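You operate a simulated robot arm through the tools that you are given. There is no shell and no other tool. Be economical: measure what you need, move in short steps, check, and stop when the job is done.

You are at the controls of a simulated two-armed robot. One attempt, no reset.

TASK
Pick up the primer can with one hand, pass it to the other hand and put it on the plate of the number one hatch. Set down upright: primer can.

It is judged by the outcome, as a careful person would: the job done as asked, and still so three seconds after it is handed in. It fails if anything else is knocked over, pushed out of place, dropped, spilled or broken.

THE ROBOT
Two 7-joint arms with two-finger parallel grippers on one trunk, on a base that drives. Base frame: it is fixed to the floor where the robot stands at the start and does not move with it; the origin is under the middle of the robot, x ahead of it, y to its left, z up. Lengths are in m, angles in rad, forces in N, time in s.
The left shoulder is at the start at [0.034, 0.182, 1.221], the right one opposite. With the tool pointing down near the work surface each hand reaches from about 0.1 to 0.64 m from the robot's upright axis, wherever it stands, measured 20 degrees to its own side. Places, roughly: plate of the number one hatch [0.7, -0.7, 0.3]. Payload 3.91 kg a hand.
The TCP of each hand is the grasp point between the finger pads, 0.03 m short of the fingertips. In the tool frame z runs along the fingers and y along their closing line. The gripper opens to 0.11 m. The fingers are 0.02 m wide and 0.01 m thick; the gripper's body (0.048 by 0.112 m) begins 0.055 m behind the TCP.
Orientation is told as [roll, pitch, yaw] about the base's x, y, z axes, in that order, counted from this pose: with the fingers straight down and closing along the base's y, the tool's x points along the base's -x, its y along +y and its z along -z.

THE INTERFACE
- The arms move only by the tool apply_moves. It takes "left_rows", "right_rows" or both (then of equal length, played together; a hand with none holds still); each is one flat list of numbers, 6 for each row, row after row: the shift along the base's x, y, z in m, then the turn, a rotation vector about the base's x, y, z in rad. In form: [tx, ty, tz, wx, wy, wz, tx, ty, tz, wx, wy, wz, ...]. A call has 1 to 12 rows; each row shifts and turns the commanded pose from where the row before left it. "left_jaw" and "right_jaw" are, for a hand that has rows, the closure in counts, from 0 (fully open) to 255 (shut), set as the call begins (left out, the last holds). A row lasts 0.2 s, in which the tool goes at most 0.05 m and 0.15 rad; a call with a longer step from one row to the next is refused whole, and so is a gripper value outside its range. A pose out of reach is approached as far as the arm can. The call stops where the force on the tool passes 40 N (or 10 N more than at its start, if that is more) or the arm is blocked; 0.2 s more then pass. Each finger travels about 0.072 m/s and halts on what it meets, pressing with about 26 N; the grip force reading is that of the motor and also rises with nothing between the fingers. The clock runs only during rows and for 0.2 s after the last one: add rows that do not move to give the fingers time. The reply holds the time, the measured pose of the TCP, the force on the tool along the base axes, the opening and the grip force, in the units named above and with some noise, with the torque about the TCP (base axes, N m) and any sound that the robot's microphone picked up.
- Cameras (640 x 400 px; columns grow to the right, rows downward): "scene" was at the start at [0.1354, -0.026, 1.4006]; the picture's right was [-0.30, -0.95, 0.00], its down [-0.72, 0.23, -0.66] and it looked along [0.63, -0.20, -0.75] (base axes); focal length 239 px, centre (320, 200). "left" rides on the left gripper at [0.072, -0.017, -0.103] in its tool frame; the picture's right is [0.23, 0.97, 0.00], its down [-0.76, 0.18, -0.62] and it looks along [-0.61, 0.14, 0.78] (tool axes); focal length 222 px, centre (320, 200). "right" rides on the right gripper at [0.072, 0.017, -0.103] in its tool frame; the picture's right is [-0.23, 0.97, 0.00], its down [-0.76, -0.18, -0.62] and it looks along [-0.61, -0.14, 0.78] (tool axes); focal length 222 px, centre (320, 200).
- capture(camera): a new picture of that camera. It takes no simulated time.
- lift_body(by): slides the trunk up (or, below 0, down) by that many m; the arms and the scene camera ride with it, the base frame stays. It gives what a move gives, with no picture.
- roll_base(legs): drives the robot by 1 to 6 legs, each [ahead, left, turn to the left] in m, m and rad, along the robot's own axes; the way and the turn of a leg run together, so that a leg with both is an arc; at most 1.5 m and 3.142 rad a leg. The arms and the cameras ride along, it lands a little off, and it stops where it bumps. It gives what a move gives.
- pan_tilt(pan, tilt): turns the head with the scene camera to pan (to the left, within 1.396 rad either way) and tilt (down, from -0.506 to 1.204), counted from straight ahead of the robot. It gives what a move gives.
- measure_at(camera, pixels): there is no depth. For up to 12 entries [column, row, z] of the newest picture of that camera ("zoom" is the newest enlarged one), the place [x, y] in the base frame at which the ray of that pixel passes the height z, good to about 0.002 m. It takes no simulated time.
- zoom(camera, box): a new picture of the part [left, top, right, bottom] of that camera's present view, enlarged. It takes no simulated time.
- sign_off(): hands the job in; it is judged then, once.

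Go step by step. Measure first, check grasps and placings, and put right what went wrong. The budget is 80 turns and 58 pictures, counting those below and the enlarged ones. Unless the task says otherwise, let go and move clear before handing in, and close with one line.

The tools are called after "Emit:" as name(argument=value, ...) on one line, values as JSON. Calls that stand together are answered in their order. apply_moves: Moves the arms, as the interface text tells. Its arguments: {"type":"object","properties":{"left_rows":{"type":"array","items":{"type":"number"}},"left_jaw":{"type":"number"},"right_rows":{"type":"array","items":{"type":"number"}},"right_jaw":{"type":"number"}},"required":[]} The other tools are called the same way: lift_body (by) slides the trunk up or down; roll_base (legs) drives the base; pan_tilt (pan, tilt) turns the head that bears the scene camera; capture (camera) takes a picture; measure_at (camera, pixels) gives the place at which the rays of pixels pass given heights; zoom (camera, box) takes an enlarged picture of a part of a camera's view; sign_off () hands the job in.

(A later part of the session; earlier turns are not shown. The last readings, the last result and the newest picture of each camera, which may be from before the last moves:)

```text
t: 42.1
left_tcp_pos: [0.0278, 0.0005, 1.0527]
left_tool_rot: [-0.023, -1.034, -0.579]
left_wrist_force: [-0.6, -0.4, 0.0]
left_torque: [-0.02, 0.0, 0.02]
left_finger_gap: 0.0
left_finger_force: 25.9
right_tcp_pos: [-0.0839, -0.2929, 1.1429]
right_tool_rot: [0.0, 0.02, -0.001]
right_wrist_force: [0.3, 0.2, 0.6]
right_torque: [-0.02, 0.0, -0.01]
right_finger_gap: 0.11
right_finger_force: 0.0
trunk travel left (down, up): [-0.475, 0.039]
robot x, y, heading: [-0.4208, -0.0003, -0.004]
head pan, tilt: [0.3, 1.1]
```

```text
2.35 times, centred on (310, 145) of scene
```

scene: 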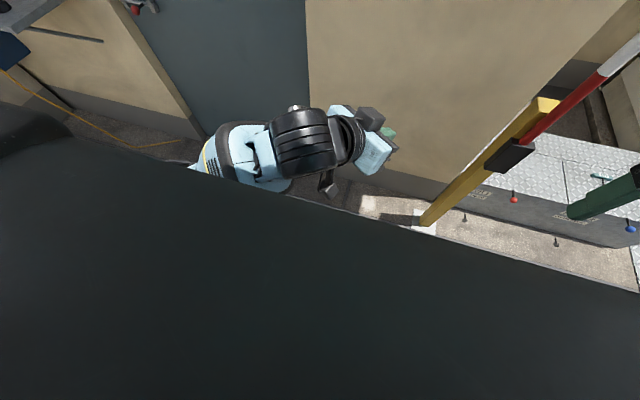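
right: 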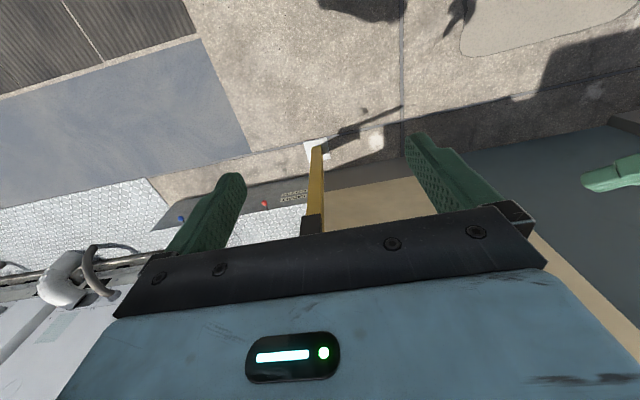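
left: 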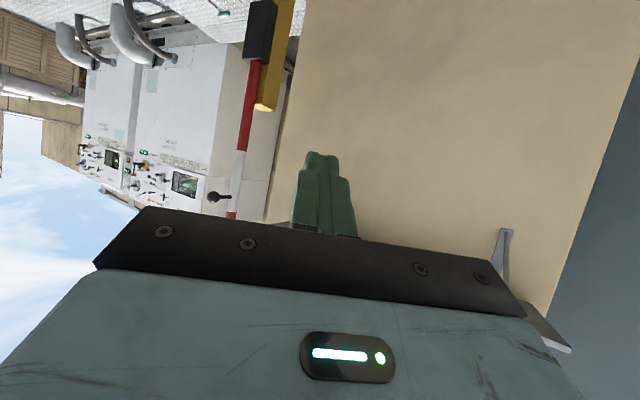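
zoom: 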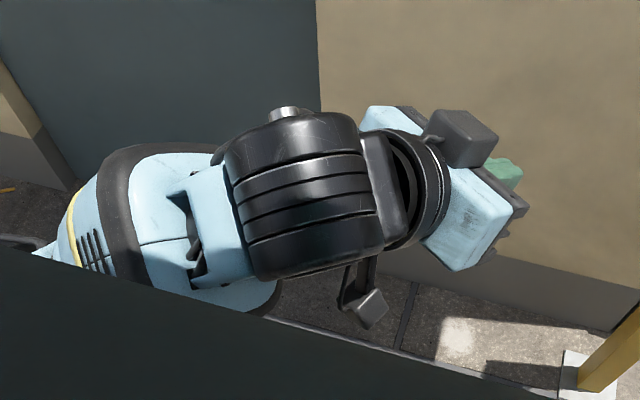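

That is just a wrist part. I'll swing the left arm out to the left and pitch it down so its camera can search the floor.

Emit:
apply_moves(left_rows=[0, 0.04, 0.025, 0, 0, 0.145, 0, 0.04, 0.025, 0, 0, 0.145, 0, 0.04, 0.025, 0, 0, 0.145, 0, 0.04, 0.025, 0, 0, 0.145, 0, 0.04, 0, 0, 0.14, 0, 0, 0.04, 0, 0, 0.14, 0, 0, 0.04, 0, 0, 0.14, 0, 0, 0, 0, 0, 0.14, 0, 0, 0, 0, 0, 0.14, 0, 0, 0, 0, 0, 0.14, 0, 0, 0, 0, 0, 0.14, 0], left_jaw=46)

Emit:
capture(camera="left")

Emit:
capture(camera="scene")

```text
t: 44.5
left_tcp_pos: [0.0355, 0.278, 1.1524]
left_tool_rot: [-0.019, -0.047, -0.008]
left_wrist_force: [-0.6, -0.3, -0.2]
left_torque: [-0.01, 0.0, -0.03]
left_finger_gap: 0.0904
left_finger_force: 0.0
left hand out of reach, approached as far as the arm can: row 4
right_tcp_pos: [-0.0838, -0.2927, 1.1434]
right_tool_rot: [-0.001, 0.02, 0.0]
right_wrist_force: [-0.8, 0.1, 0.0]
right_torque: [0.01, 0.02, 0.0]
right_finger_gap: 0.1101
right_finger_force: 0.1
trunk travel left (down, up): [-0.475, 0.039]
robot x, y, heading: [-0.4257, -0.0005, 0.0]
head pan, tilt: [0.3, 1.1]
```

```text
22 pictures are left
```

left: 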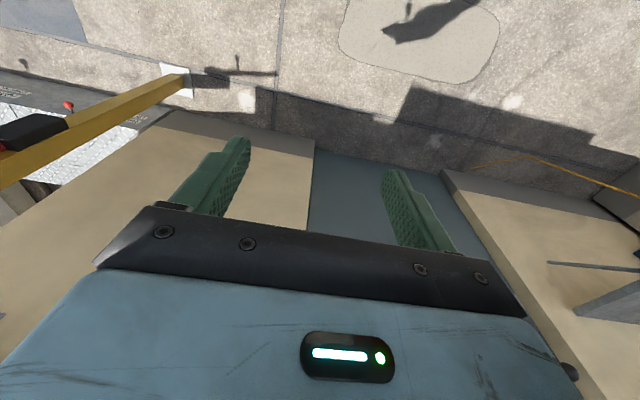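

```text
21 pictures are left
```

scene: 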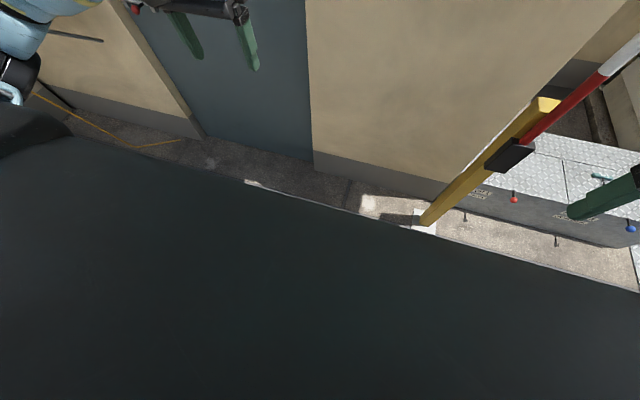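

Still no can on the floor ahead or to the left. I'll pitch the left hand backward so its camera sees the floor at the robot's feet, and look to both sides with the head.

Emit:
apply_moves(left_rows=[0, 0, 0, 0, 0.14, 0, 0, 0, 0, 0, 0.14, 0, 0, 0, 0, 0, 0.14, 0, 0, 0, 0, 0, 0.14, 0, 0, 0, 0, 0, 0.14, 0])

Emit:
capture(camera="left")

Emit:
pan_tilt(pan=1.39, tilt=0.9)

Emit:
capture(camera="scene")

```text
t: 45.9
left_tcp_pos: [0.0353, 0.2785, 1.1535]
left_tool_rot: [-0.03, 0.652, -0.014]
left_wrist_force: [0.6, 1.0, -0.1]
left_torque: [0.03, 0.0, -0.04]
left_finger_gap: 0.0902
left_finger_force: 0.1
right_tcp_pos: [-0.0845, -0.2929, 1.1431]
right_tool_rot: [0.0, 0.019, 0.001]
right_wrist_force: [0.0, 0.1, 0.1]
right_torque: [0.01, -0.01, 0.03]
right_finger_gap: 0.1102
right_finger_force: 0.1
trunk travel left (down, up): [-0.475, 0.039]
robot x, y, heading: [-0.4208, -0.0045, 0.001]
head pan, tilt: [0.3, 1.1]
stopped in row 5 (left hand): the arm was blocked; the commanded pose is now the measured one
```

```text
20 pictures are left
```

left: 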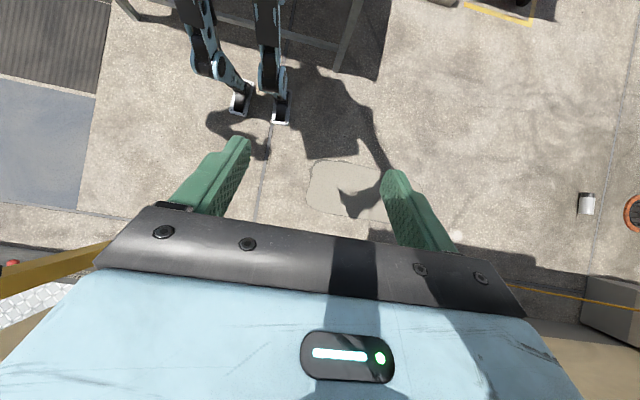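

```text
t: 47.2
left_tcp_pos: [0.0349, 0.2787, 1.1534]
left_tool_rot: [-0.029, 0.652, -0.011]
left_wrist_force: [0.2, -0.3, 0.1]
left_torque: [-0.01, 0.01, -0.03]
left_finger_gap: 0.0902
left_finger_force: 0.1
right_tcp_pos: [-0.0836, -0.2933, 1.1434]
right_tool_rot: [0.0, 0.02, 0.0]
right_wrist_force: [0.1, 0.2, 0.6]
right_torque: [0.0, 0.01, -0.01]
right_finger_gap: 0.11
right_finger_force: 0.0
trunk travel left (down, up): [-0.475, 0.039]
robot x, y, heading: [-0.4234, -0.0022, 0.001]
head pan, tilt: [1.389, 0.901]
```

```text
19 pictures are left
```

scene: 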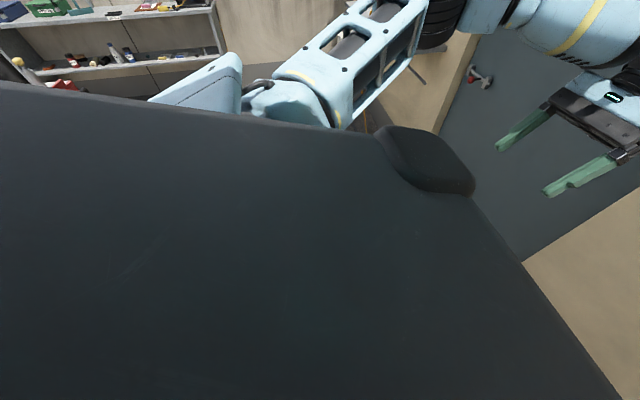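

In the left picture the robot's own legs are at (230,80), and a small cylinder is on the floor at (587,203). I'll zoom in on it.

Emit:
zoom(camera="left", box=[540, 150, 640, 250])

Emit:
measure_at(camera="left", pixels=[[587, 213, 0.0], [587, 195, 0.0], [579, 203, 0.0], [596, 203, 0.0], [240, 105, 0.0], [283, 115, 0.0], [255, 215, 0]])

```text
4.00 times, centred on (590, 200) of left
```

zoom: 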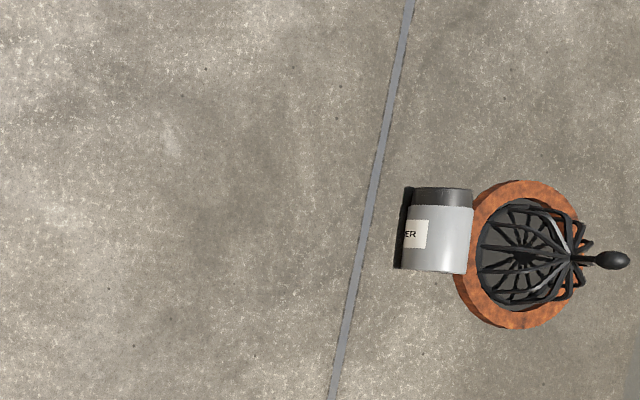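

```text
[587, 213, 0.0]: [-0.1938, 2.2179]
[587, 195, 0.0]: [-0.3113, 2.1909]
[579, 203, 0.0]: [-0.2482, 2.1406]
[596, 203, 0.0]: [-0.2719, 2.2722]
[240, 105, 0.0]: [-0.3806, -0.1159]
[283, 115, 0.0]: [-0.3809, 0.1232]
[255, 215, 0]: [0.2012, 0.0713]
```

The primer can rolled about 2 m left and lies on its side at roughly (−0.25, 2.2) against a roof drain, apparently intact. I can still recover it; I'll measure the space around it before planning.

Emit:
measure_at(camera="left", pixels=[[582, 312, 0.0], [588, 278, 0.0], [636, 345, 0.0], [540, 295, 0.0], [610, 200, 0.0], [630, 215, 0.0], [588, 191, 0.03], [586, 214, 0.03]])

Emit:
pan_tilt(pan=1.39, tilt=0.35)

Emit:
capture(camera="scene")

```text
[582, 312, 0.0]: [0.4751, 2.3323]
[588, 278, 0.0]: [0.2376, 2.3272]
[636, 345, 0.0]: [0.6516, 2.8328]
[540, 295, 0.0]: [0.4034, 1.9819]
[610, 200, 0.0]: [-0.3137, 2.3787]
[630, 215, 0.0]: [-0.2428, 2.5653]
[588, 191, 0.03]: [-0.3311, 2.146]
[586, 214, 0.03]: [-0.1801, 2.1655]
```

```text
t: 48.2
left_tcp_pos: [0.0349, 0.2784, 1.1532]
left_tool_rot: [-0.027, 0.651, -0.012]
left_wrist_force: [-0.1, -0.7, 0.5]
left_torque: [0.02, -0.02, 0.01]
left_finger_gap: 0.0902
left_finger_force: 0.0
right_tcp_pos: [-0.0841, -0.2918, 1.1432]
right_tool_rot: [0.001, 0.019, 0.001]
right_wrist_force: [-0.2, 1.0, -0.3]
right_torque: [-0.01, -0.02, 0.01]
right_finger_gap: 0.1099
right_finger_force: 0.0
trunk travel left (down, up): [-0.475, 0.039]
robot x, y, heading: [-0.4237, -0.0007, 0.002]
head pan, tilt: [1.389, 0.351]
```

```text
17 pictures are left
```

scene: 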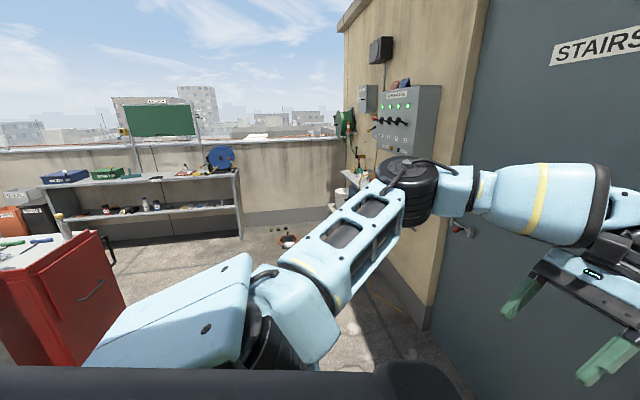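

The path toward the can looks open between the red cabinet and the wall. I'll check the cabinet's corner, restore the left hand to pointing down, and turn left to face the can.

Emit:
measure_at(camera="scene", pixels=[[128, 312, 0.0], [290, 246, 0.0], [288, 238, 0.0], [242, 238, 0], [105, 232, 0.8], [345, 215, 0.0], [425, 330, 0.0]])

Emit:
apply_moves(left_rows=[0, 0, 0, 0, -0.13, 0, 0, 0, 0, 0, -0.13, 0, 0, 0, 0, 0, -0.13, 0, 0, 0, 0, 0, -0.13, 0, 0, 0, 0, 0, -0.13, 0], left_jaw=0)

Emit:
roll_base(legs=[[0, 0, 1.571]])

```text
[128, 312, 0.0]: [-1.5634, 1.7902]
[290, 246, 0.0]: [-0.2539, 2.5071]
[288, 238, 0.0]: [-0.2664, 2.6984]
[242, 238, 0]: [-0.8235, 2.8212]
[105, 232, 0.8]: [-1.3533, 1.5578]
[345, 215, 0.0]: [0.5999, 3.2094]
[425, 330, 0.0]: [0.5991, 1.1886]
```

```text
t: 49.4
left_tcp_pos: [0.0354, 0.2779, 1.152]
left_tool_rot: [-0.02, 0.001, -0.007]
left_wrist_force: [0.1, -0.1, 0.7]
left_torque: [0.03, -0.02, -0.03]
left_finger_gap: 0.1102
left_finger_force: 0.0
right_tcp_pos: [-0.0827, -0.2928, 1.1429]
right_tool_rot: [0.0, 0.02, 0.0]
right_wrist_force: [0.3, 0.2, -0.4]
right_torque: [-0.02, -0.01, -0.01]
right_finger_gap: 0.11
right_finger_force: 0.0
trunk travel left (down, up): [-0.475, 0.039]
robot x, y, heading: [-0.4222, -0.0012, 0.001]
head pan, tilt: [1.389, 0.351]
```

```text
t: 50.5
left_tcp_pos: [0.0193, 0.3145, 1.1525]
left_tool_rot: [-0.024, -0.002, 0.047]
left_wrist_force: [0.9, 0.2, 0.0]
left_torque: [0.0, 0.01, -0.01]
left_finger_gap: 0.1098
left_finger_force: 0.0
right_tcp_pos: [-0.0669, -0.2622, 1.1448]
right_tool_rot: [-0.002, 0.018, 0.06]
right_wrist_force: [-0.5, 0.2, -0.6]
right_torque: [0.03, 0.03, -0.03]
right_finger_gap: 0.1101
right_finger_force: 0.1
trunk travel left (down, up): [-0.475, 0.039]
robot x, y, heading: [-0.4152, 0.0054, 0.059]
head pan, tilt: [1.389, 0.351]
stopped in leg 1: the robot was blocked; the commanded pose is now the measured one
```

The turn was blocked after 0.06 rad, so something stands right behind the robot (this explains the tilt too). I'll move forward 0.2 m first, then turn.

Emit:
roll_base(legs=[[0.22, 0, -0.059]])

Emit:
roll_base(legs=[[0, 0, 0.5]])

Emit:
capture(camera="scene")

```text
t: 52.2
left_tcp_pos: [0.2347, 0.2918, 1.1616]
left_tool_rot: [-0.022, -0.021, -0.008]
left_wrist_force: [-0.1, 0.6, -0.8]
left_torque: [-0.04, 0.02, 0.0]
left_finger_gap: 0.1098
left_finger_force: 0.0
right_tcp_pos: [0.1172, -0.2799, 1.1499]
right_tool_rot: [-0.001, -0.001, 0.005]
right_wrist_force: [-0.2, -1.1, 0.1]
right_torque: [-0.05, -0.01, 0.02]
right_finger_gap: 0.1097
right_finger_force: 0.2
trunk travel left (down, up): [-0.475, 0.039]
robot x, y, heading: [-0.2013, 0.0124, 0.006]
head pan, tilt: [1.389, 0.351]
```

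```text
t: 54.0
left_tcp_pos: [0.0456, 0.4658, 1.1612]
left_tool_rot: [-0.021, -0.019, 0.496]
left_wrist_force: [-0.2, -0.1, 1.0]
left_torque: [0.01, 0.01, 0.01]
left_finger_gap: 0.1102
left_finger_force: 0.0
right_tcp_pos: [0.2193, -0.0907, 1.1505]
right_tool_rot: [0.0, 0.0, 0.506]
right_wrist_force: [0.2, -0.3, -1.1]
right_torque: [0.01, 0.02, 0.0]
right_finger_gap: 0.1101
right_finger_force: 0.1
trunk travel left (down, up): [-0.475, 0.039]
robot x, y, heading: [-0.1986, 0.0108, 0.506]
head pan, tilt: [1.389, 0.351]
```

```text
16 pictures are left
```

scene: 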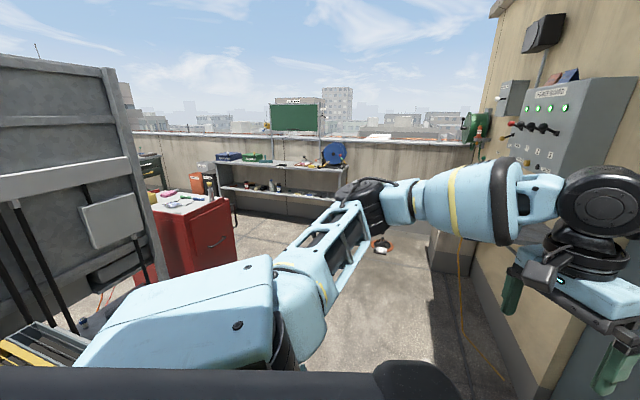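

The tilt is gone; a tall grey rack stands behind-left, still upright. I'll finish the turn and drive toward the can, then look.

Emit:
roll_base(legs=[[0, 0, 1.065]])

Emit:
roll_base(legs=[[1.2, 0, 0]])

Emit:
pan_tilt(pan=0.0, tilt=0.85)

Emit:
capture(camera="scene")

```text
t: 57.1
left_tcp_pos: [-0.4803, 0.4478, 1.161]
left_tool_rot: [-0.02, -0.019, 1.562]
left_wrist_force: [-0.2, 0.0, 1.1]
left_torque: [-0.02, 0.0, 0.0]
left_finger_gap: 0.1099
left_finger_force: 0.1
right_tcp_pos: [0.0912, 0.331, 1.1497]
right_tool_rot: [-0.001, 0.002, 1.576]
right_wrist_force: [-0.2, 0.7, 1.3]
right_torque: [-0.01, 0.03, 0.03]
right_finger_gap: 0.1102
right_finger_force: 0.1
trunk travel left (down, up): [-0.475, 0.039]
robot x, y, heading: [-0.2017, 0.0098, 1.573]
head pan, tilt: [1.389, 0.351]
```

```text
t: 63.2
left_tcp_pos: [-0.4932, 1.6443, 1.1617]
left_tool_rot: [-0.021, -0.019, 1.574]
left_wrist_force: [-0.9, 0.0, 0.1]
left_torque: [0.0, -0.02, -0.02]
left_finger_gap: 0.11
left_finger_force: 0.0
right_tcp_pos: [0.0776, 1.5338, 1.1509]
right_tool_rot: [0.001, 0.0, 1.585]
right_wrist_force: [0.1, 0.2, -0.5]
right_torque: [0.0, -0.03, -0.03]
right_finger_gap: 0.1102
right_finger_force: 0.2
trunk travel left (down, up): [-0.475, 0.039]
robot x, y, heading: [-0.2094, 1.2125, 1.581]
head pan, tilt: [1.389, 0.351]
```

```text
t: 64.7
left_tcp_pos: [-0.4927, 1.6453, 1.161]
left_tool_rot: [-0.019, -0.019, 1.574]
left_wrist_force: [-0.2, 0.0, 0.9]
left_torque: [0.02, 0.01, -0.02]
left_finger_gap: 0.11
left_finger_force: 0.0
right_tcp_pos: [0.0785, 1.5333, 1.1491]
right_tool_rot: [0.001, 0.001, 1.586]
right_wrist_force: [0.2, -0.1, -0.1]
right_torque: [-0.04, 0.01, -0.01]
right_finger_gap: 0.11
right_finger_force: 0.1
trunk travel left (down, up): [-0.475, 0.039]
robot x, y, heading: [-0.2083, 1.211, 1.585]
head pan, tilt: [0.0, 0.85]
```

```text
15 pictures are left
```

scene: 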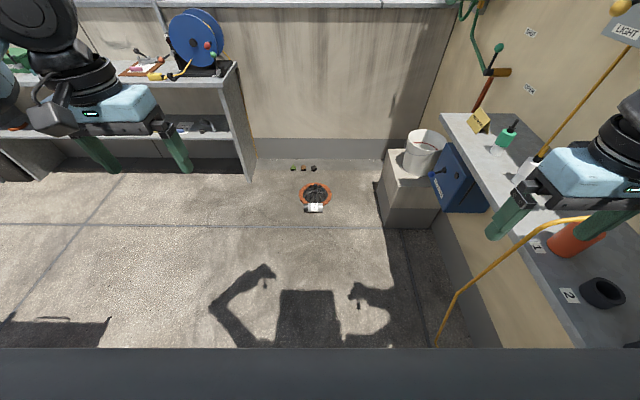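

The can lies at (314,208) just on the near side of the drain. I'll zoom for its exact pose.

Emit:
zoom(camera="scene", box=[280, 170, 350, 225])

Emit:
measure_at(camera="scene", pixels=[[304, 208, 0.032], [324, 208, 0.032], [314, 213, 0.02], [314, 203, 0.05], [302, 190, 0.0], [331, 190, 0.0], [316, 182, 0], [385, 228, 0.0], [432, 228, 0.0], [490, 210, 0.3]])

```text
7.27 times, centred on (315, 198) of scene
```

zoom: 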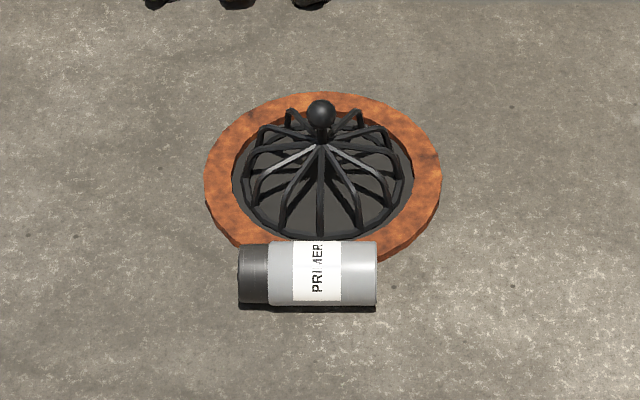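

```text
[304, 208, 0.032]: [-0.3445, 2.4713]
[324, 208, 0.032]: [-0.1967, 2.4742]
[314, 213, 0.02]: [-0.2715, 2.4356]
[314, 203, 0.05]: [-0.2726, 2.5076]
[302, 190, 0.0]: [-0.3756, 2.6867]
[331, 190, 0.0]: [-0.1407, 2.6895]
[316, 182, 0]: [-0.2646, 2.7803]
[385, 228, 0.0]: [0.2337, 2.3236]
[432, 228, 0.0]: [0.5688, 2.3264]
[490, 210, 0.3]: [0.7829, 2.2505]
```

The can lies along x with its cap toward −x: x −0.345…−0.197, y ≈ 2.47, and the drain ring behind it is low. The right hand will grip its body near the base end, then turn it upright; I'll first yaw the right hand and drive up.

Emit:
apply_moves(right_rows=[0, 0, 0, 0, 0, -0.144, 0, 0, 0, 0, 0, -0.144, 0, 0, 0, 0, 0, -0.144, 0, 0, 0, 0, 0, -0.144, 0, 0, 0, 0, 0, -0.144, 0, 0, 0, 0, 0, -0.144, 0, 0, 0, 0, 0, -0.144, 0, 0, 0, 0, 0, -0.144, 0, 0, 0, 0, 0, -0.144, 0, 0, 0, 0, 0, -0.144, 0, 0, 0, 0, 0, -0.144])

Emit:
roll_base(legs=[[0.9, 0.15, -0.014]])

```text
t: 67.1
left_tcp_pos: [-0.4927, 1.6456, 1.1616]
left_tool_rot: [-0.02, -0.019, 1.573]
left_wrist_force: [0.1, -0.5, 0.1]
left_torque: [-0.02, -0.03, -0.02]
left_finger_gap: 0.1101
left_finger_force: 0.1
right_tcp_pos: [0.0787, 1.5345, 1.1497]
right_tool_rot: [0.002, -0.001, -0.004]
right_wrist_force: [-0.1, 0.3, -0.2]
right_torque: [0.0, 0.0, 0.05]
right_finger_gap: 0.11
right_finger_force: 0.1
trunk travel left (down, up): [-0.475, 0.039]
robot x, y, heading: [-0.212, 1.211, 1.586]
head pan, tilt: [0.0, 0.85]
```

```text
t: 71.9
left_tcp_pos: [-0.651, 2.5416, 1.1619]
left_tool_rot: [-0.022, -0.02, 1.567]
left_wrist_force: [-0.4, 0.1, 1.3]
left_torque: [0.0, 0.03, 0.0]
left_finger_gap: 0.1101
left_finger_force: 0.1
right_tcp_pos: [-0.0816, 2.4288, 1.1505]
right_tool_rot: [-0.001, 0.001, -0.001]
right_wrist_force: [-0.5, 0.0, 0.2]
right_torque: [-0.02, 0.0, -0.01]
right_finger_gap: 0.1099
right_finger_force: 0.1
trunk travel left (down, up): [-0.475, 0.039]
robot x, y, heading: [-0.3723, 2.1092, 1.578]
head pan, tilt: [0.0, 0.85]
```

The yaw worked. Before picking, I'll dry-run the uprighting turn (about +y) with the empty hand to see that the arm can do it smoothly.

Emit:
apply_moves(right_rows=[-0.01, 0.004, 0, 0, 0.143, 0, -0.01, 0.004, 0, 0, 0.143, 0, -0.01, 0.004, 0, 0, 0.143, 0, -0.01, 0.004, 0, 0, 0.143, 0, -0.01, 0.004, 0, 0, 0.143, 0, -0.01, 0.004, 0, 0, 0.143, 0, -0.01, 0.004, 0, 0, 0.143, 0, -0.01, 0.004, 0, 0, 0.143, 0, -0.01, 0.004, 0, 0, 0.143, 0, -0.01, 0.004, 0, 0, 0.143, 0, -0.01, 0.004, 0, 0, 0.141, 0])

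Emit:
capture(camera="scene")

```text
t: 74.3
left_tcp_pos: [-0.6523, 2.5411, 1.1617]
left_tool_rot: [-0.021, -0.019, 1.57]
left_wrist_force: [-0.9, -0.9, -0.4]
left_torque: [0.02, 0.0, 0.04]
left_finger_gap: 0.1099
left_finger_force: 0.1
right_tcp_pos: [-0.1912, 2.4729, 1.1502]
right_tool_rot: [-2.224, 1.568, -2.225]
right_wrist_force: [0.4, -0.5, 0.6]
right_torque: [0.0, -0.02, 0.03]
right_finger_gap: 0.1101
right_finger_force: 0.0
trunk travel left (down, up): [-0.475, 0.039]
robot x, y, heading: [-0.372, 2.1071, 1.585]
head pan, tilt: [0.0, 0.85]
```

```text
13 pictures are left
```

scene: 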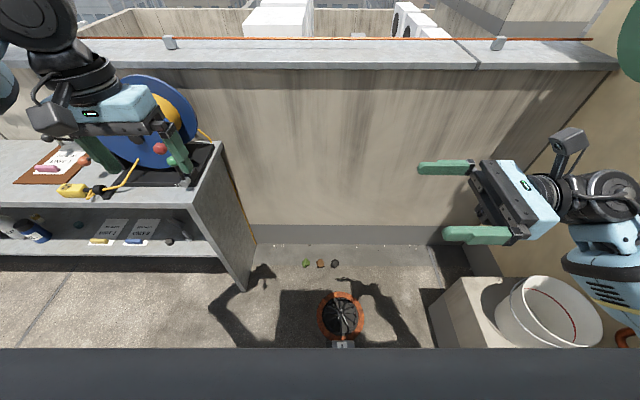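

The uprighting turn works smoothly. I'll turn the hand back down over the can's body, pull the left hand back from the shelf unit, and then lower the trunk.

Emit:
apply_moves(right_rows=[-0.0045, 0, 0, 0, -0.143, 0, -0.0045, 0, 0, 0, -0.143, 0, -0.0045, 0, 0, 0, -0.143, 0, -0.0045, 0, 0, 0, -0.143, 0, -0.0045, 0, 0, 0, -0.143, 0, -0.0045, 0, 0, 0, -0.143, 0, -0.0045, 0, 0, 0, -0.143, 0, -0.0045, 0, 0, 0, -0.143, 0, -0.0045, 0, 0, 0, -0.143, 0, -0.0045, 0, 0, 0, -0.143, 0, -0.0045, 0, 0, 0, -0.141, 0], left_rows=[0.009, -0.009, 0, 0, 0, 0, 0.009, -0.009, 0, 0, 0, 0, 0.009, -0.009, 0, 0, 0, 0, 0.009, -0.009, 0, 0, 0, 0, 0.009, -0.009, 0, 0, 0, 0, 0.009, -0.009, 0, 0, 0, 0, 0.009, -0.009, 0, 0, 0, 0, 0.009, -0.009, 0, 0, 0, 0, 0.009, -0.009, 0, 0, 0, 0, 0, 0, 0, 0, 0, 0, 0, 0, 0, 0, 0, 0], right_jaw=0)

Emit:
lift_body(by=-0.46)

Emit:
capture(camera="right")

```text
t: 76.7
left_tcp_pos: [-0.5707, 2.4605, 1.1618]
left_tool_rot: [-0.023, -0.019, 1.569]
left_wrist_force: [-0.3, 0.4, 0.0]
left_torque: [0.02, -0.03, 0.01]
left_finger_gap: 0.1101
left_finger_force: 0.1
right_tcp_pos: [-0.2395, 2.472, 1.1497]
right_tool_rot: [0.0, -0.004, -0.003]
right_wrist_force: [0.3, 0.2, 0.3]
right_torque: [0.01, 0.0, 0.02]
right_finger_gap: 0.1102
right_finger_force: 0.0
trunk travel left (down, up): [-0.475, 0.039]
robot x, y, heading: [-0.3708, 2.1074, 1.575]
head pan, tilt: [0.0, 0.85]
```

```text
refused: -0.46 is not a number from -0.4 to 0.4
```

```text
12 pictures are left
```

right: 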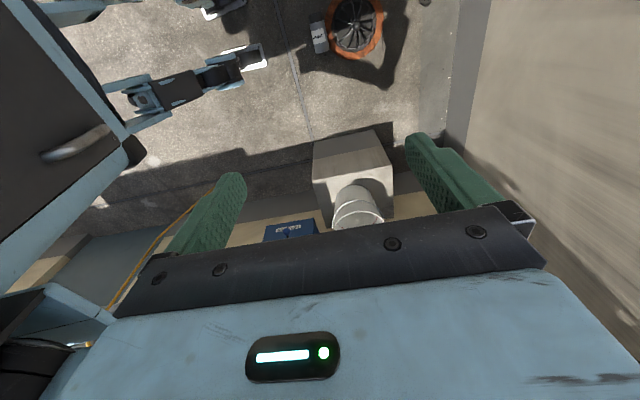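

I'll lower the trunk in two steps (limit 0.4 m) and bring the right hand down to hover over the can.

Emit:
lift_body(by=-0.4)

Emit:
lift_body(by=-0.07)

Emit:
apply_moves(right_rows=[0, 0, -0.045, 0, 0, 0, 0, 0, -0.045, 0, 0, 0, 0, 0, -0.045, 0, 0, 0, 0, 0, -0.045, 0, 0, 0, 0, 0, -0.045, 0, 0, 0, 0, 0, -0.045, 0, 0, 0, 0, 0, -0.045, 0, 0, 0, 0, 0, -0.045, 0, 0, 0, 0, 0, -0.045, 0, 0, 0])

Emit:
capture(camera="right")

```text
t: 80.5
left_tcp_pos: [-0.5719, 2.4602, 0.7625]
left_tool_rot: [-0.019, -0.019, 1.568]
left_wrist_force: [-0.6, -0.1, -0.3]
left_torque: [0.04, -0.01, 0.0]
left_finger_gap: 0.1099
left_finger_force: 0.0
right_tcp_pos: [-0.2402, 2.4733, 0.7503]
right_tool_rot: [-0.001, 0.001, -0.003]
right_wrist_force: [-0.2, 0.2, 0.6]
right_torque: [-0.05, -0.01, -0.01]
right_finger_gap: 0.11
right_finger_force: 0.0
trunk travel left (down, up): [-0.075, 0.439]
robot x, y, heading: [-0.3698, 2.1106, 1.575]
head pan, tilt: [0.0, 0.85]
```

```text
t: 81.6
left_tcp_pos: [-0.5701, 2.4685, 0.7023]
left_tool_rot: [-0.022, -0.01, 1.568]
left_wrist_force: [-0.5, -0.3, -0.7]
left_torque: [0.0, -0.02, -0.01]
left_finger_gap: 0.11
left_finger_force: 0.1
right_tcp_pos: [-0.2406, 2.4742, 0.6804]
right_tool_rot: [0.001, 0.001, -0.005]
right_wrist_force: [0.5, 33.5, 19.9]
right_torque: [-3.8, -0.47, 0.77]
right_finger_gap: 0.1099
right_finger_force: 0.1
trunk travel left (down, up): [-0.005, 0.509]
robot x, y, heading: [-0.3718, 2.1103, 1.583]
head pan, tilt: [0.0, 0.85]
```

```text
t: 81.9
left_tcp_pos: [-0.5705, 2.4674, 0.7025]
left_tool_rot: [-0.021, -0.01, 1.568]
left_wrist_force: [-0.6, 0.1, 0.7]
left_torque: [-0.04, 0.0, 0.0]
left_finger_gap: 0.1099
left_finger_force: 0.1
right_tcp_pos: [-0.2399, 2.4736, 0.6744]
right_tool_rot: [0.002, 0.001, -0.006]
right_wrist_force: [0.9, 2.3, -0.1]
right_torque: [-0.11, 0.11, 0.12]
right_finger_gap: 0.1101
right_finger_force: 0.0
right hand out of reach, approached as far as the arm can: row 1
trunk travel left (down, up): [-0.005, 0.509]
robot x, y, heading: [-0.3716, 2.1115, 1.58]
head pan, tilt: [0.0, 0.85]
stopped in row 1 (right hand): the force on the tool passed its limit at 68 N (the readings are from after the stop); the commanded pose is now the measured one
```

```text
11 pictures are left
```

right: 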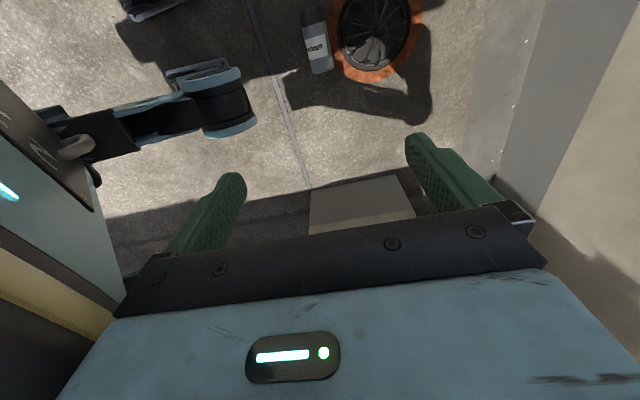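

The last lowering pressed the arms on something: 34 N on the right hand, and the left hand shifted too, probably the elbows on the robot's own legs or hips. I'll raise the trunk 0.07 m again and view the situation.

Emit:
lift_body(by=0.07)

Emit:
pan_tilt(pan=-0.5, tilt=0.9)

Emit:
capture(camera="scene")

```text
t: 83.0
left_tcp_pos: [-0.5709, 2.4683, 0.77]
left_tool_rot: [-0.022, -0.009, 1.57]
left_wrist_force: [-0.3, -0.3, -0.4]
left_torque: [0.01, -0.03, -0.01]
left_finger_gap: 0.11
left_finger_force: 0.0
right_tcp_pos: [-0.2393, 2.4749, 0.7424]
right_tool_rot: [0.002, 0.002, -0.004]
right_wrist_force: [-0.7, 0.9, -0.3]
right_torque: [0.0, -0.01, 0.03]
right_finger_gap: 0.1099
right_finger_force: 0.0
trunk travel left (down, up): [-0.075, 0.439]
robot x, y, heading: [-0.3705, 2.1055, 1.581]
head pan, tilt: [0.0, 0.85]
```

```text
t: 83.9
left_tcp_pos: [-0.5704, 2.4677, 0.7712]
left_tool_rot: [-0.02, -0.01, 1.567]
left_wrist_force: [0.1, 0.5, -0.7]
left_torque: [-0.01, 0.03, 0.0]
left_finger_gap: 0.1102
left_finger_force: 0.1
right_tcp_pos: [-0.2406, 2.4742, 0.7434]
right_tool_rot: [0.002, 0.001, -0.007]
right_wrist_force: [-0.2, 0.4, -0.1]
right_torque: [0.0, 0.01, -0.04]
right_finger_gap: 0.11
right_finger_force: 0.1
trunk travel left (down, up): [-0.075, 0.439]
robot x, y, heading: [-0.3721, 2.1054, 1.578]
head pan, tilt: [-0.499, 0.901]
```

```text
10 pictures are left
```

scene: 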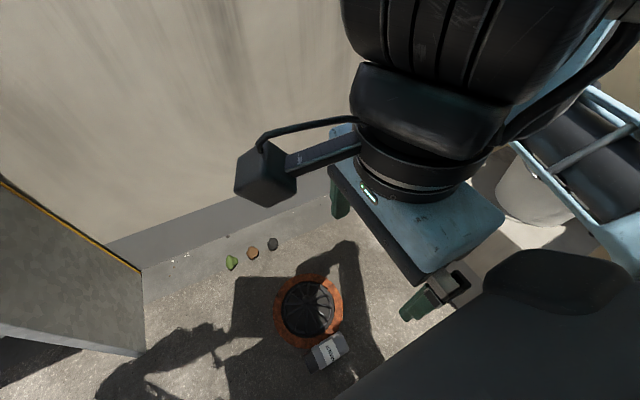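

The bucket and everything else are undisturbed. With the trunk 0.07 m higher I'll lower the hand by itself, in small steps.

Emit:
apply_moves(right_rows=[0, 0, -0.03, 0, 0, 0, 0, 0, -0.03, 0, 0, 0, 0, 0, -0.03, 0, 0, 0, 0, 0, -0.03, 0, 0, 0, 0, 0, -0.03, 0, 0, 0, 0, 0, -0.03, 0, 0, 0, 0, 0, -0.03, 0, 0, 0, 0, 0, -0.03, 0, 0, 0, 0, 0, -0.03, 0, 0, 0, 0, 0, -0.03, 0, 0, 0, 0, 0, -0.03, 0, 0, 0, 0, 0, -0.03, 0, 0, 0])

```text
t: 86.5
left_tcp_pos: [-0.5701, 2.4685, 0.7713]
left_tool_rot: [-0.022, -0.011, 1.568]
left_wrist_force: [-0.1, 0.4, -0.3]
left_torque: [0.0, 0.03, 0.05]
left_finger_gap: 0.1099
left_finger_force: 0.0
right_tcp_pos: [-0.2406, 2.477, 0.3817]
right_tool_rot: [0.004, 0.002, -0.005]
right_wrist_force: [-0.6, 1.0, 0.0]
right_torque: [0.0, 0.0, -0.02]
right_finger_gap: 0.11
right_finger_force: 0.0
right hand out of reach, approached as far as the arm can: row 5
trunk travel left (down, up): [-0.075, 0.439]
robot x, y, heading: [-0.3694, 2.1058, 1.578]
head pan, tilt: [-0.499, 0.901]
```

That went well, down to z = 0.38. I'll go on to 0.17 and check the alignment over the can.

Emit:
apply_moves(right_rows=[0, 0, -0.03, 0, 0, 0, 0, 0, -0.03, 0, 0, 0, 0, 0, -0.03, 0, 0, 0, 0, 0, -0.03, 0, 0, 0, 0, 0, -0.03, 0, 0, 0, 0, 0, -0.03, 0, 0, 0, 0, 0, -0.03, 0, 0, 0])

Emit:
capture(camera="right")

Emit:
measure_at(camera="scene", pixels=[[309, 358, 0.032], [348, 343, 0.032], [328, 352, 0.04]])

```text
t: 88.1
left_tcp_pos: [-0.5714, 2.4682, 0.7716]
left_tool_rot: [-0.021, -0.011, 1.568]
left_wrist_force: [0.7, -0.2, 0.2]
left_torque: [0.0, -0.02, -0.03]
left_finger_gap: 0.11
left_finger_force: 0.0
right_tcp_pos: [-0.2411, 2.4771, 0.1738]
right_tool_rot: [0.003, 0.002, -0.005]
right_wrist_force: [0.1, 0.3, 0.3]
right_torque: [-0.05, 0.01, -0.04]
right_finger_gap: 0.11
right_finger_force: 0.1
trunk travel left (down, up): [-0.075, 0.439]
robot x, y, heading: [-0.3687, 2.1075, 1.579]
head pan, tilt: [-0.499, 0.901]
```

```text
9 pictures are left
```

right: 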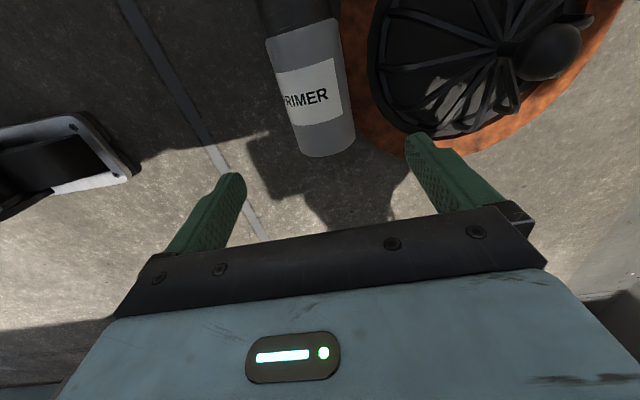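

```text
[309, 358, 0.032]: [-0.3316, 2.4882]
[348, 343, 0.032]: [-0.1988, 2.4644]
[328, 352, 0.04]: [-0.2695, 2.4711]
```

The can is visible at (310,90) in the right camera; I'll measure its sides and base end.

Emit:
measure_at(camera="right", pixels=[[276, 80, 0.035], [345, 80, 0.035], [296, 140, 0.035], [356, 135, 0.035], [330, 157, 0.02], [268, 35, 0.035], [337, 15, 0.035], [400, 150, 0.02]])

```text
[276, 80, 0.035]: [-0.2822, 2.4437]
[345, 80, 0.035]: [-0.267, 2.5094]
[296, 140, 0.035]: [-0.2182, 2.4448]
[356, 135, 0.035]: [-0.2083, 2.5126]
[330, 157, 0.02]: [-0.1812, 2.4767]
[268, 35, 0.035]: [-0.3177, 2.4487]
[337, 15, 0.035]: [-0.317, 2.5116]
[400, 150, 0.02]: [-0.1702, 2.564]
```

Alignment is good: the can's centre is y ≈ 2.4775, hand 2.477. I'll narrow the jaw so the far finger clears the drain ring, and descend.

Emit:
apply_moves(right_rows=[0.002, 0, -0.02, 0, 0, 0, 0.002, 0, -0.03, 0, 0, 0, 0, 0, -0.03, 0, 0, 0, 0, 0, -0.02, 0, 0, 0, 0, 0, -0.012, 0, 0, 0, 0, 0, -0.009, 0, 0, 0], right_jaw=58)

```text
t: 89.5
left_tcp_pos: [-0.5702, 2.4687, 0.7715]
left_tool_rot: [-0.02, -0.011, 1.569]
left_wrist_force: [0.4, -0.9, -0.2]
left_torque: [-0.01, -0.01, 0.01]
left_finger_gap: 0.1101
left_finger_force: 0.1
right_tcp_pos: [-0.2392, 2.4772, 0.0514]
right_tool_rot: [0.005, 0.001, -0.006]
right_wrist_force: [0.1, 0.5, -0.5]
right_torque: [0.02, 0.01, -0.02]
right_finger_gap: 0.0852
right_finger_force: 0.1
trunk travel left (down, up): [-0.075, 0.439]
robot x, y, heading: [-0.3707, 2.1108, 1.578]
head pan, tilt: [-0.499, 0.901]
```

There is no contact yet. I'll go 6 mm lower and close.

Emit:
apply_moves(right_rows=[0, 0, -0.006, 0, 0, 0, 0, 0, 0, 0, 0, 0])

Emit:
apply_moves(right_rows=[0, 0, 0, 0, 0, 0, 0, 0, 0, 0, 0, 0, 0, 0, 0, 0, 0, 0, 0, 0, 0, 0, 0, 0], right_jaw=255)

Emit:
apply_moves(right_rows=[0, 0, 0.01, 0, 0, 0, 0, 0, 0.02, 0, 0, 0, 0, 0, 0.03, 0, 0, 0, 0, 0, 0.03, 0, 0, 0, 0, 0, 0.03, 0, 0, 0])

Emit:
capture(camera="right")

```text
t: 90.1
left_tcp_pos: [-0.5707, 2.4677, 0.7717]
left_tool_rot: [-0.021, -0.011, 1.569]
left_wrist_force: [0.0, -0.3, -0.1]
left_torque: [0.02, -0.04, -0.03]
left_finger_gap: 0.1102
left_finger_force: 0.0
right_tcp_pos: [-0.2391, 2.4773, 0.0465]
right_tool_rot: [0.003, 0.003, -0.005]
right_wrist_force: [0.5, 0.1, -0.8]
right_torque: [0.02, 0.03, -0.01]
right_finger_gap: 0.0848
right_finger_force: 0.1
trunk travel left (down, up): [-0.075, 0.439]
robot x, y, heading: [-0.3709, 2.1073, 1.58]
head pan, tilt: [-0.499, 0.901]
```

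```text
t: 91.1
left_tcp_pos: [-0.5705, 2.4675, 0.7717]
left_tool_rot: [-0.02, -0.011, 1.57]
left_wrist_force: [1.0, -0.1, -0.1]
left_torque: [0.0, 0.02, -0.01]
left_finger_gap: 0.1101
left_finger_force: 0.0
right_tcp_pos: [-0.2382, 2.4774, 0.045]
right_tool_rot: [0.004, 0.002, -0.005]
right_wrist_force: [-0.1, 0.7, 0.0]
right_torque: [0.07, 0.03, 0.08]
right_finger_gap: 0.0655
right_finger_force: 26.0
trunk travel left (down, up): [-0.075, 0.439]
robot x, y, heading: [-0.3703, 2.109, 1.58]
head pan, tilt: [-0.499, 0.901]
```

```text
t: 92.3
left_tcp_pos: [-0.5709, 2.468, 0.7707]
left_tool_rot: [-0.021, -0.011, 1.57]
left_wrist_force: [-0.3, 0.7, -0.3]
left_torque: [0.03, 0.0, -0.02]
left_finger_gap: 0.1099
left_finger_force: 0.1
right_tcp_pos: [-0.238, 2.4759, 0.166]
right_tool_rot: [0.003, 0.003, -0.006]
right_wrist_force: [0.1, 0.2, -3.7]
right_torque: [0.03, -0.12, 0.03]
right_finger_gap: 0.0652
right_finger_force: 26.0
trunk travel left (down, up): [-0.075, 0.439]
robot x, y, heading: [-0.3723, 2.1095, 1.585]
head pan, tilt: [-0.499, 0.901]
```

```text
8 pictures are left
```

right: 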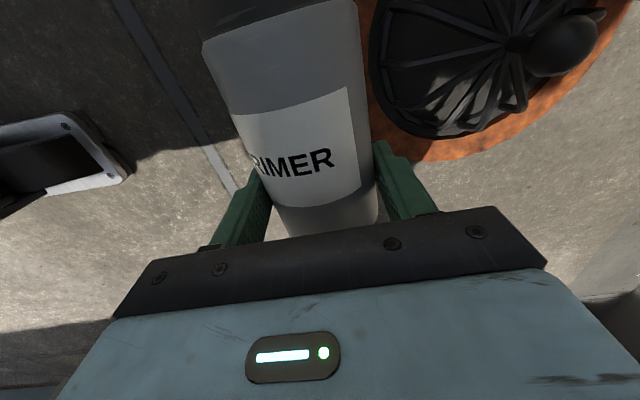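

The can is held firmly (gap 0.065, ≈3.7 N). I'll raise it slowly back up the same path to the height of the dry run.

Emit:
apply_moves(right_rows=[0, 0, 0.03, 0, 0, 0, 0, 0, 0.03, 0, 0, 0, 0, 0, 0.03, 0, 0, 0, 0, 0, 0.03, 0, 0, 0, 0, 0, 0.03, 0, 0, 0, 0, 0, 0.03, 0, 0, 0, 0, 0, 0.03, 0, 0, 0, 0, 0, 0.03, 0, 0, 0, 0, 0, 0.03, 0, 0, 0, 0, 0, 0.03, 0, 0, 0, 0, 0, 0.03, 0, 0, 0, 0, 0, 0.03, 0, 0, 0])

Emit:
apply_moves(right_rows=[0, 0, 0.027, 0, 0, 0, 0, 0, 0.027, 0, 0, 0, 0, 0, 0.027, 0, 0, 0, 0, 0, 0.027, 0, 0, 0, 0, 0, 0.027, 0, 0, 0, 0, 0, 0.027, 0, 0, 0, 0, 0, 0.027, 0, 0, 0, 0, 0, 0.027, 0, 0, 0])

```text
t: 94.9
left_tcp_pos: [-0.5702, 2.4689, 0.772]
left_tool_rot: [-0.021, -0.008, 1.57]
left_wrist_force: [0.3, 0.1, -0.4]
left_torque: [0.0, 0.01, 0.01]
left_finger_gap: 0.1099
left_finger_force: 0.1
right_tcp_pos: [-0.2392, 2.4761, 0.5264]
right_tool_rot: [0.003, 0.0, -0.005]
right_wrist_force: [-0.2, -0.7, -4.0]
right_torque: [-0.01, -0.12, 0.02]
right_finger_gap: 0.0652
right_finger_force: 26.0
trunk travel left (down, up): [-0.075, 0.439]
robot x, y, heading: [-0.3702, 2.1092, 1.578]
head pan, tilt: [-0.499, 0.901]
```

```text
t: 96.7
left_tcp_pos: [-0.5707, 2.4689, 0.7717]
left_tool_rot: [-0.021, -0.011, 1.569]
left_wrist_force: [-0.1, 0.3, -0.3]
left_torque: [0.03, -0.04, 0.01]
left_finger_gap: 0.11
left_finger_force: 0.2
right_tcp_pos: [-0.2379, 2.4765, 0.742]
right_tool_rot: [0.001, 0.0, -0.006]
right_wrist_force: [0.8, 0.3, -4.2]
right_torque: [0.0, -0.13, 0.02]
right_finger_gap: 0.065
right_finger_force: 26.1
trunk travel left (down, up): [-0.075, 0.439]
robot x, y, heading: [-0.3714, 2.1054, 1.582]
head pan, tilt: [-0.499, 0.901]
```

Still firmly held. Now I'll do the slow uprighting turn as rehearsed.

Emit:
apply_moves(right_rows=[0.004, 0, 0, 0, 0.131, 0, 0.004, 0, 0, 0, 0.131, 0, 0.004, 0, 0, 0, 0.131, 0, 0.004, 0, 0, 0, 0.131, 0, 0.004, 0, 0, 0, 0.131, 0, 0.004, 0, 0, 0, 0.131, 0, 0.004, 0, 0, 0, 0.131, 0, 0.004, 0, 0, 0, 0.131, 0, 0.004, 0, 0, 0, 0.131, 0, 0.004, 0, 0, 0, 0.131, 0, 0.004, 0, 0, 0, 0.131, 0, 0.004, 0, 0, 0, 0.13, 0])

Emit:
pan_tilt(pan=0.0, tilt=0.7)

Emit:
capture(camera="scene")

```text
t: 99.3
left_tcp_pos: [-0.5706, 2.4672, 0.7712]
left_tool_rot: [-0.021, -0.011, 1.571]
left_wrist_force: [-0.1, -0.1, 0.2]
left_torque: [0.0, 0.02, -0.03]
left_finger_gap: 0.1099
left_finger_force: 0.0
right_tcp_pos: [-0.1889, 2.4911, 0.7471]
right_tool_rot: [-2.309, 1.564, -2.311]
right_wrist_force: [-0.5, 0.3, -4.0]
right_torque: [0.0, -0.04, -0.05]
right_finger_gap: 0.0651
right_finger_force: 26.0
right hand out of reach, approached as far as the arm can: row 4, 5, 7
trunk travel left (down, up): [-0.075, 0.439]
robot x, y, heading: [-0.3699, 2.1099, 1.579]
head pan, tilt: [-0.499, 0.901]
```

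```text
t: 100.2
left_tcp_pos: [-0.5698, 2.4674, 0.7716]
left_tool_rot: [-0.02, -0.011, 1.568]
left_wrist_force: [-0.2, 0.8, 0.4]
left_torque: [-0.01, 0.02, 0.02]
left_finger_gap: 0.1101
left_finger_force: 0.0
right_tcp_pos: [-0.1878, 2.4924, 0.7472]
right_tool_rot: [-1.935, 1.565, -1.937]
right_wrist_force: [-0.1, 0.0, -4.1]
right_torque: [0.0, -0.08, 0.0]
right_finger_gap: 0.0651
right_finger_force: 25.6
trunk travel left (down, up): [-0.075, 0.439]
robot x, y, heading: [-0.372, 2.1101, 1.584]
head pan, tilt: [0.0, 0.7]
```

```text
7 pictures are left
```

scene: 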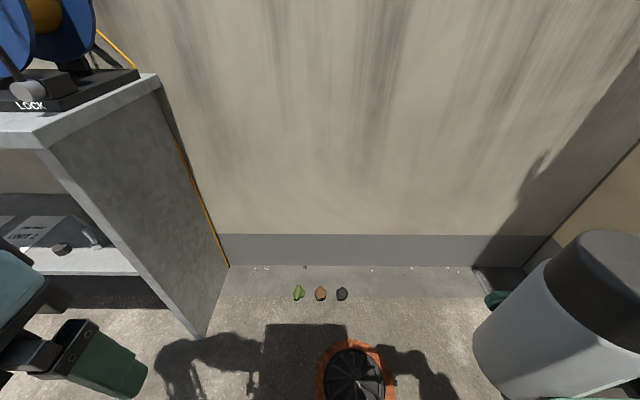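

The can is upright in the right hand. I'll bring it in front of the trunk and slightly lower, in gentle steps, and raise the left hand ready to cross over it.

Emit:
apply_moves(right_rows=[-0.012, -0.002, -0.005, 0, 0, 0, -0.012, -0.002, -0.005, 0, 0, 0, -0.012, -0.002, -0.005, 0, 0, 0, -0.012, -0.002, -0.005, 0, 0, 0, -0.012, -0.002, -0.005, 0, 0, 0, -0.012, -0.002, -0.005, 0, 0, 0, -0.012, 0, -0.005, 0, 0, 0, -0.012, 0, -0.005, 0, 0, 0, -0.012, 0, -0.005, 0, 0, 0], left_rows=[0, 0, 0.01, -0.0015, 0.0025, 0, 0, 0, 0.01, -0.0015, 0.0025, 0, 0, 0, 0.01, -0.0015, 0.0025, 0, 0, 0, 0.01, -0.0015, 0.0025, 0, 0, 0, 0.01, -0.0015, 0.0025, 0, 0, 0, 0.01, -0.0015, 0.0025, 0, 0, 0, 0.01, -0.001, 0.0025, 0, 0, 0, 0.01, -0.001, 0.0025, 0, 0, 0, 0.01, 0, 0, 0], left_jaw=35)

```text
t: 102.2
left_tcp_pos: [-0.5704, 2.4681, 0.8627]
left_tool_rot: [0.0, -0.002, 1.567]
left_wrist_force: [-0.4, -1.0, 1.3]
left_torque: [0.01, 0.02, 0.0]
left_finger_gap: 0.095
left_finger_force: 0.1
right_tcp_pos: [-0.2947, 2.4875, 0.7013]
right_tool_rot: [-2.011, 1.565, -2.012]
right_wrist_force: [-0.6, 0.5, -3.1]
right_torque: [0.0, -0.02, 0.0]
right_finger_gap: 0.0652
right_finger_force: 25.8
right hand out of reach, approached as far as the arm can: row 5, 7
trunk travel left (down, up): [-0.075, 0.439]
robot x, y, heading: [-0.3756, 2.1075, 1.58]
head pan, tilt: [0.0, 0.7]
```

The grip is steady. I'll take a picture to measure the can's top before bringing the left hand over it.

Emit:
capture(camera="scene")

```text
6 pictures are left
```

scene: 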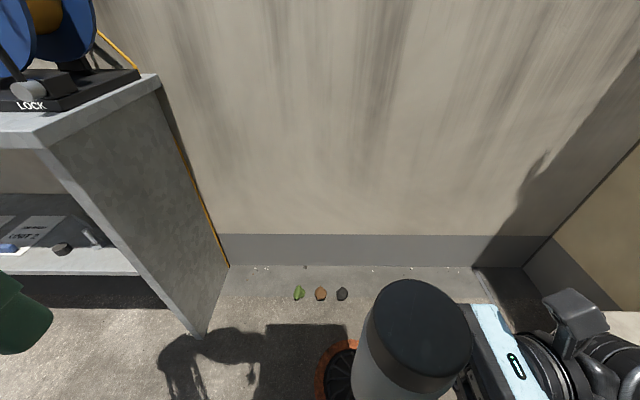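

Emit:
measure_at(camera="scene", pixels=[[370, 322, 0.795], [471, 330, 0.795], [410, 280, 0.795], [428, 376, 0.795], [575, 295, 0.77], [605, 330, 0.77], [545, 300, 0.77]])

```text
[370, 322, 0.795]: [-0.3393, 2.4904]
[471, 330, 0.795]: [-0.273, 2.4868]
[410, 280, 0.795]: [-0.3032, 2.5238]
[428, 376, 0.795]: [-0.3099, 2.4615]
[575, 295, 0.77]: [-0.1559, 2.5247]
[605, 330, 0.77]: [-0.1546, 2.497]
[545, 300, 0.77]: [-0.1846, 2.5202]
```

The can's top is centred at (−0.307, 2.491), z ≈ 0.795, upright. I'll bring the left hand over it at z 0.863.

Emit:
apply_moves(left_rows=[0.024, 0.002, 0, 0, 0, 0, 0.024, 0.002, 0, 0, 0, 0, 0.024, 0.002, 0, 0, 0, 0, 0.024, 0.002, 0, 0, 0, 0, 0.024, 0.002, 0, 0, 0, 0, 0.024, 0.002, 0, 0, 0, 0, 0.024, 0.002, 0, 0, 0, 0, 0.024, 0.002, 0, 0, 0, 0, 0.024, 0.002, 0, 0, 0, 0, 0.024, 0.002, 0, 0, 0, 0, 0.023, 0.003, 0, 0, 0, 0])

Emit:
capture(camera="left")

```text
t: 102.6
left_tcp_pos: [-0.5641, 2.4725, 0.8633]
left_tool_rot: [0.004, 0.003, 1.569]
left_wrist_force: [-7.4, -0.2, -2.8]
left_torque: [0.24, -0.95, -0.79]
left_finger_gap: 0.0946
left_finger_force: 0.2
right_tcp_pos: [-0.2957, 2.4867, 0.7004]
right_tool_rot: [-1.822, 1.561, -1.828]
right_wrist_force: [-0.4, -0.1, -2.3]
right_torque: [0.02, -0.05, 0.0]
right_finger_gap: 0.0649
right_finger_force: 26.2
trunk travel left (down, up): [-0.075, 0.439]
robot x, y, heading: [-0.371, 2.1101, 1.577]
head pan, tilt: [0.0, 0.7]
stopped in row 1 (left hand): the force on the tool passed its limit at 108 N (the readings are from after the stop); the commanded pose is now the measured one
```

```text
5 pictures are left
```

left: 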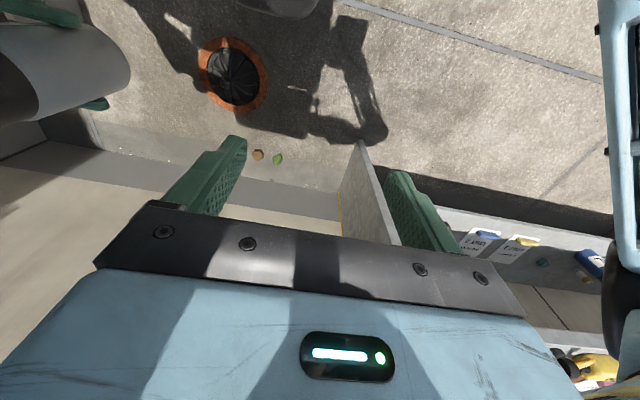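

The left hand stopped at once with a force spike of 108 N. I need to know whether it touches the shelf panel seen at (370,190) between the fingers; I'll measure the panel and re-read the forces.

Emit:
measure_at(camera="left", pixels=[[361, 143, 0.0], [361, 143, 0.85], [400, 245, 0.85], [400, 245, 0.8], [340, 218, 0.0], [462, 205, 0.8], [400, 180, 0.83]])

Emit:
measure_at(camera="scene", pixels=[[158, 82, 0.8], [158, 82, 0.85], [40, 140, 0.8], [40, 140, 0.85], [195, 338, 0.0], [229, 266, 0.0], [25, 320, 0.83], [50, 325, 0.83]])

Emit:
apply_moves(left_rows=[0, 0, 0, 0, 0, 0])

```text
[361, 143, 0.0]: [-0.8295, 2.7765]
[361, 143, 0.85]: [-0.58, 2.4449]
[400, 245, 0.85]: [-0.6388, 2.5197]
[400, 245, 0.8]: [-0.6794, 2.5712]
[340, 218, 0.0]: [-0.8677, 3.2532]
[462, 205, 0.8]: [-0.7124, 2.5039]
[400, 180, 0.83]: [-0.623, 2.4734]
```

```text
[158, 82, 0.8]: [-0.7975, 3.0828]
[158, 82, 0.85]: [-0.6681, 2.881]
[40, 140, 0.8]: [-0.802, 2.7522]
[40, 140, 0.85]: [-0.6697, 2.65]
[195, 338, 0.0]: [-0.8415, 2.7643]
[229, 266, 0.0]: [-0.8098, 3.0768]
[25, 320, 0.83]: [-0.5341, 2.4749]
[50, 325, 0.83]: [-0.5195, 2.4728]
```

```text
t: 103.0
left_tcp_pos: [-0.5641, 2.4721, 0.8635]
left_tool_rot: [0.001, 0.003, 1.568]
left_wrist_force: [-14.6, 1.7, -1.3]
left_torque: [0.1, -1.63, -1.32]
left_finger_gap: 0.0949
left_finger_force: 0.1
right_tcp_pos: [-0.2963, 2.4874, 0.7012]
right_tool_rot: [-1.956, 1.562, -1.961]
right_wrist_force: [-0.4, -0.2, -4.8]
right_torque: [0.01, -0.07, -0.01]
right_finger_gap: 0.0645
right_finger_force: 25.9
trunk travel left (down, up): [-0.075, 0.439]
robot x, y, heading: [-0.369, 2.1074, 1.579]
head pan, tilt: [0.0, 0.7]
```

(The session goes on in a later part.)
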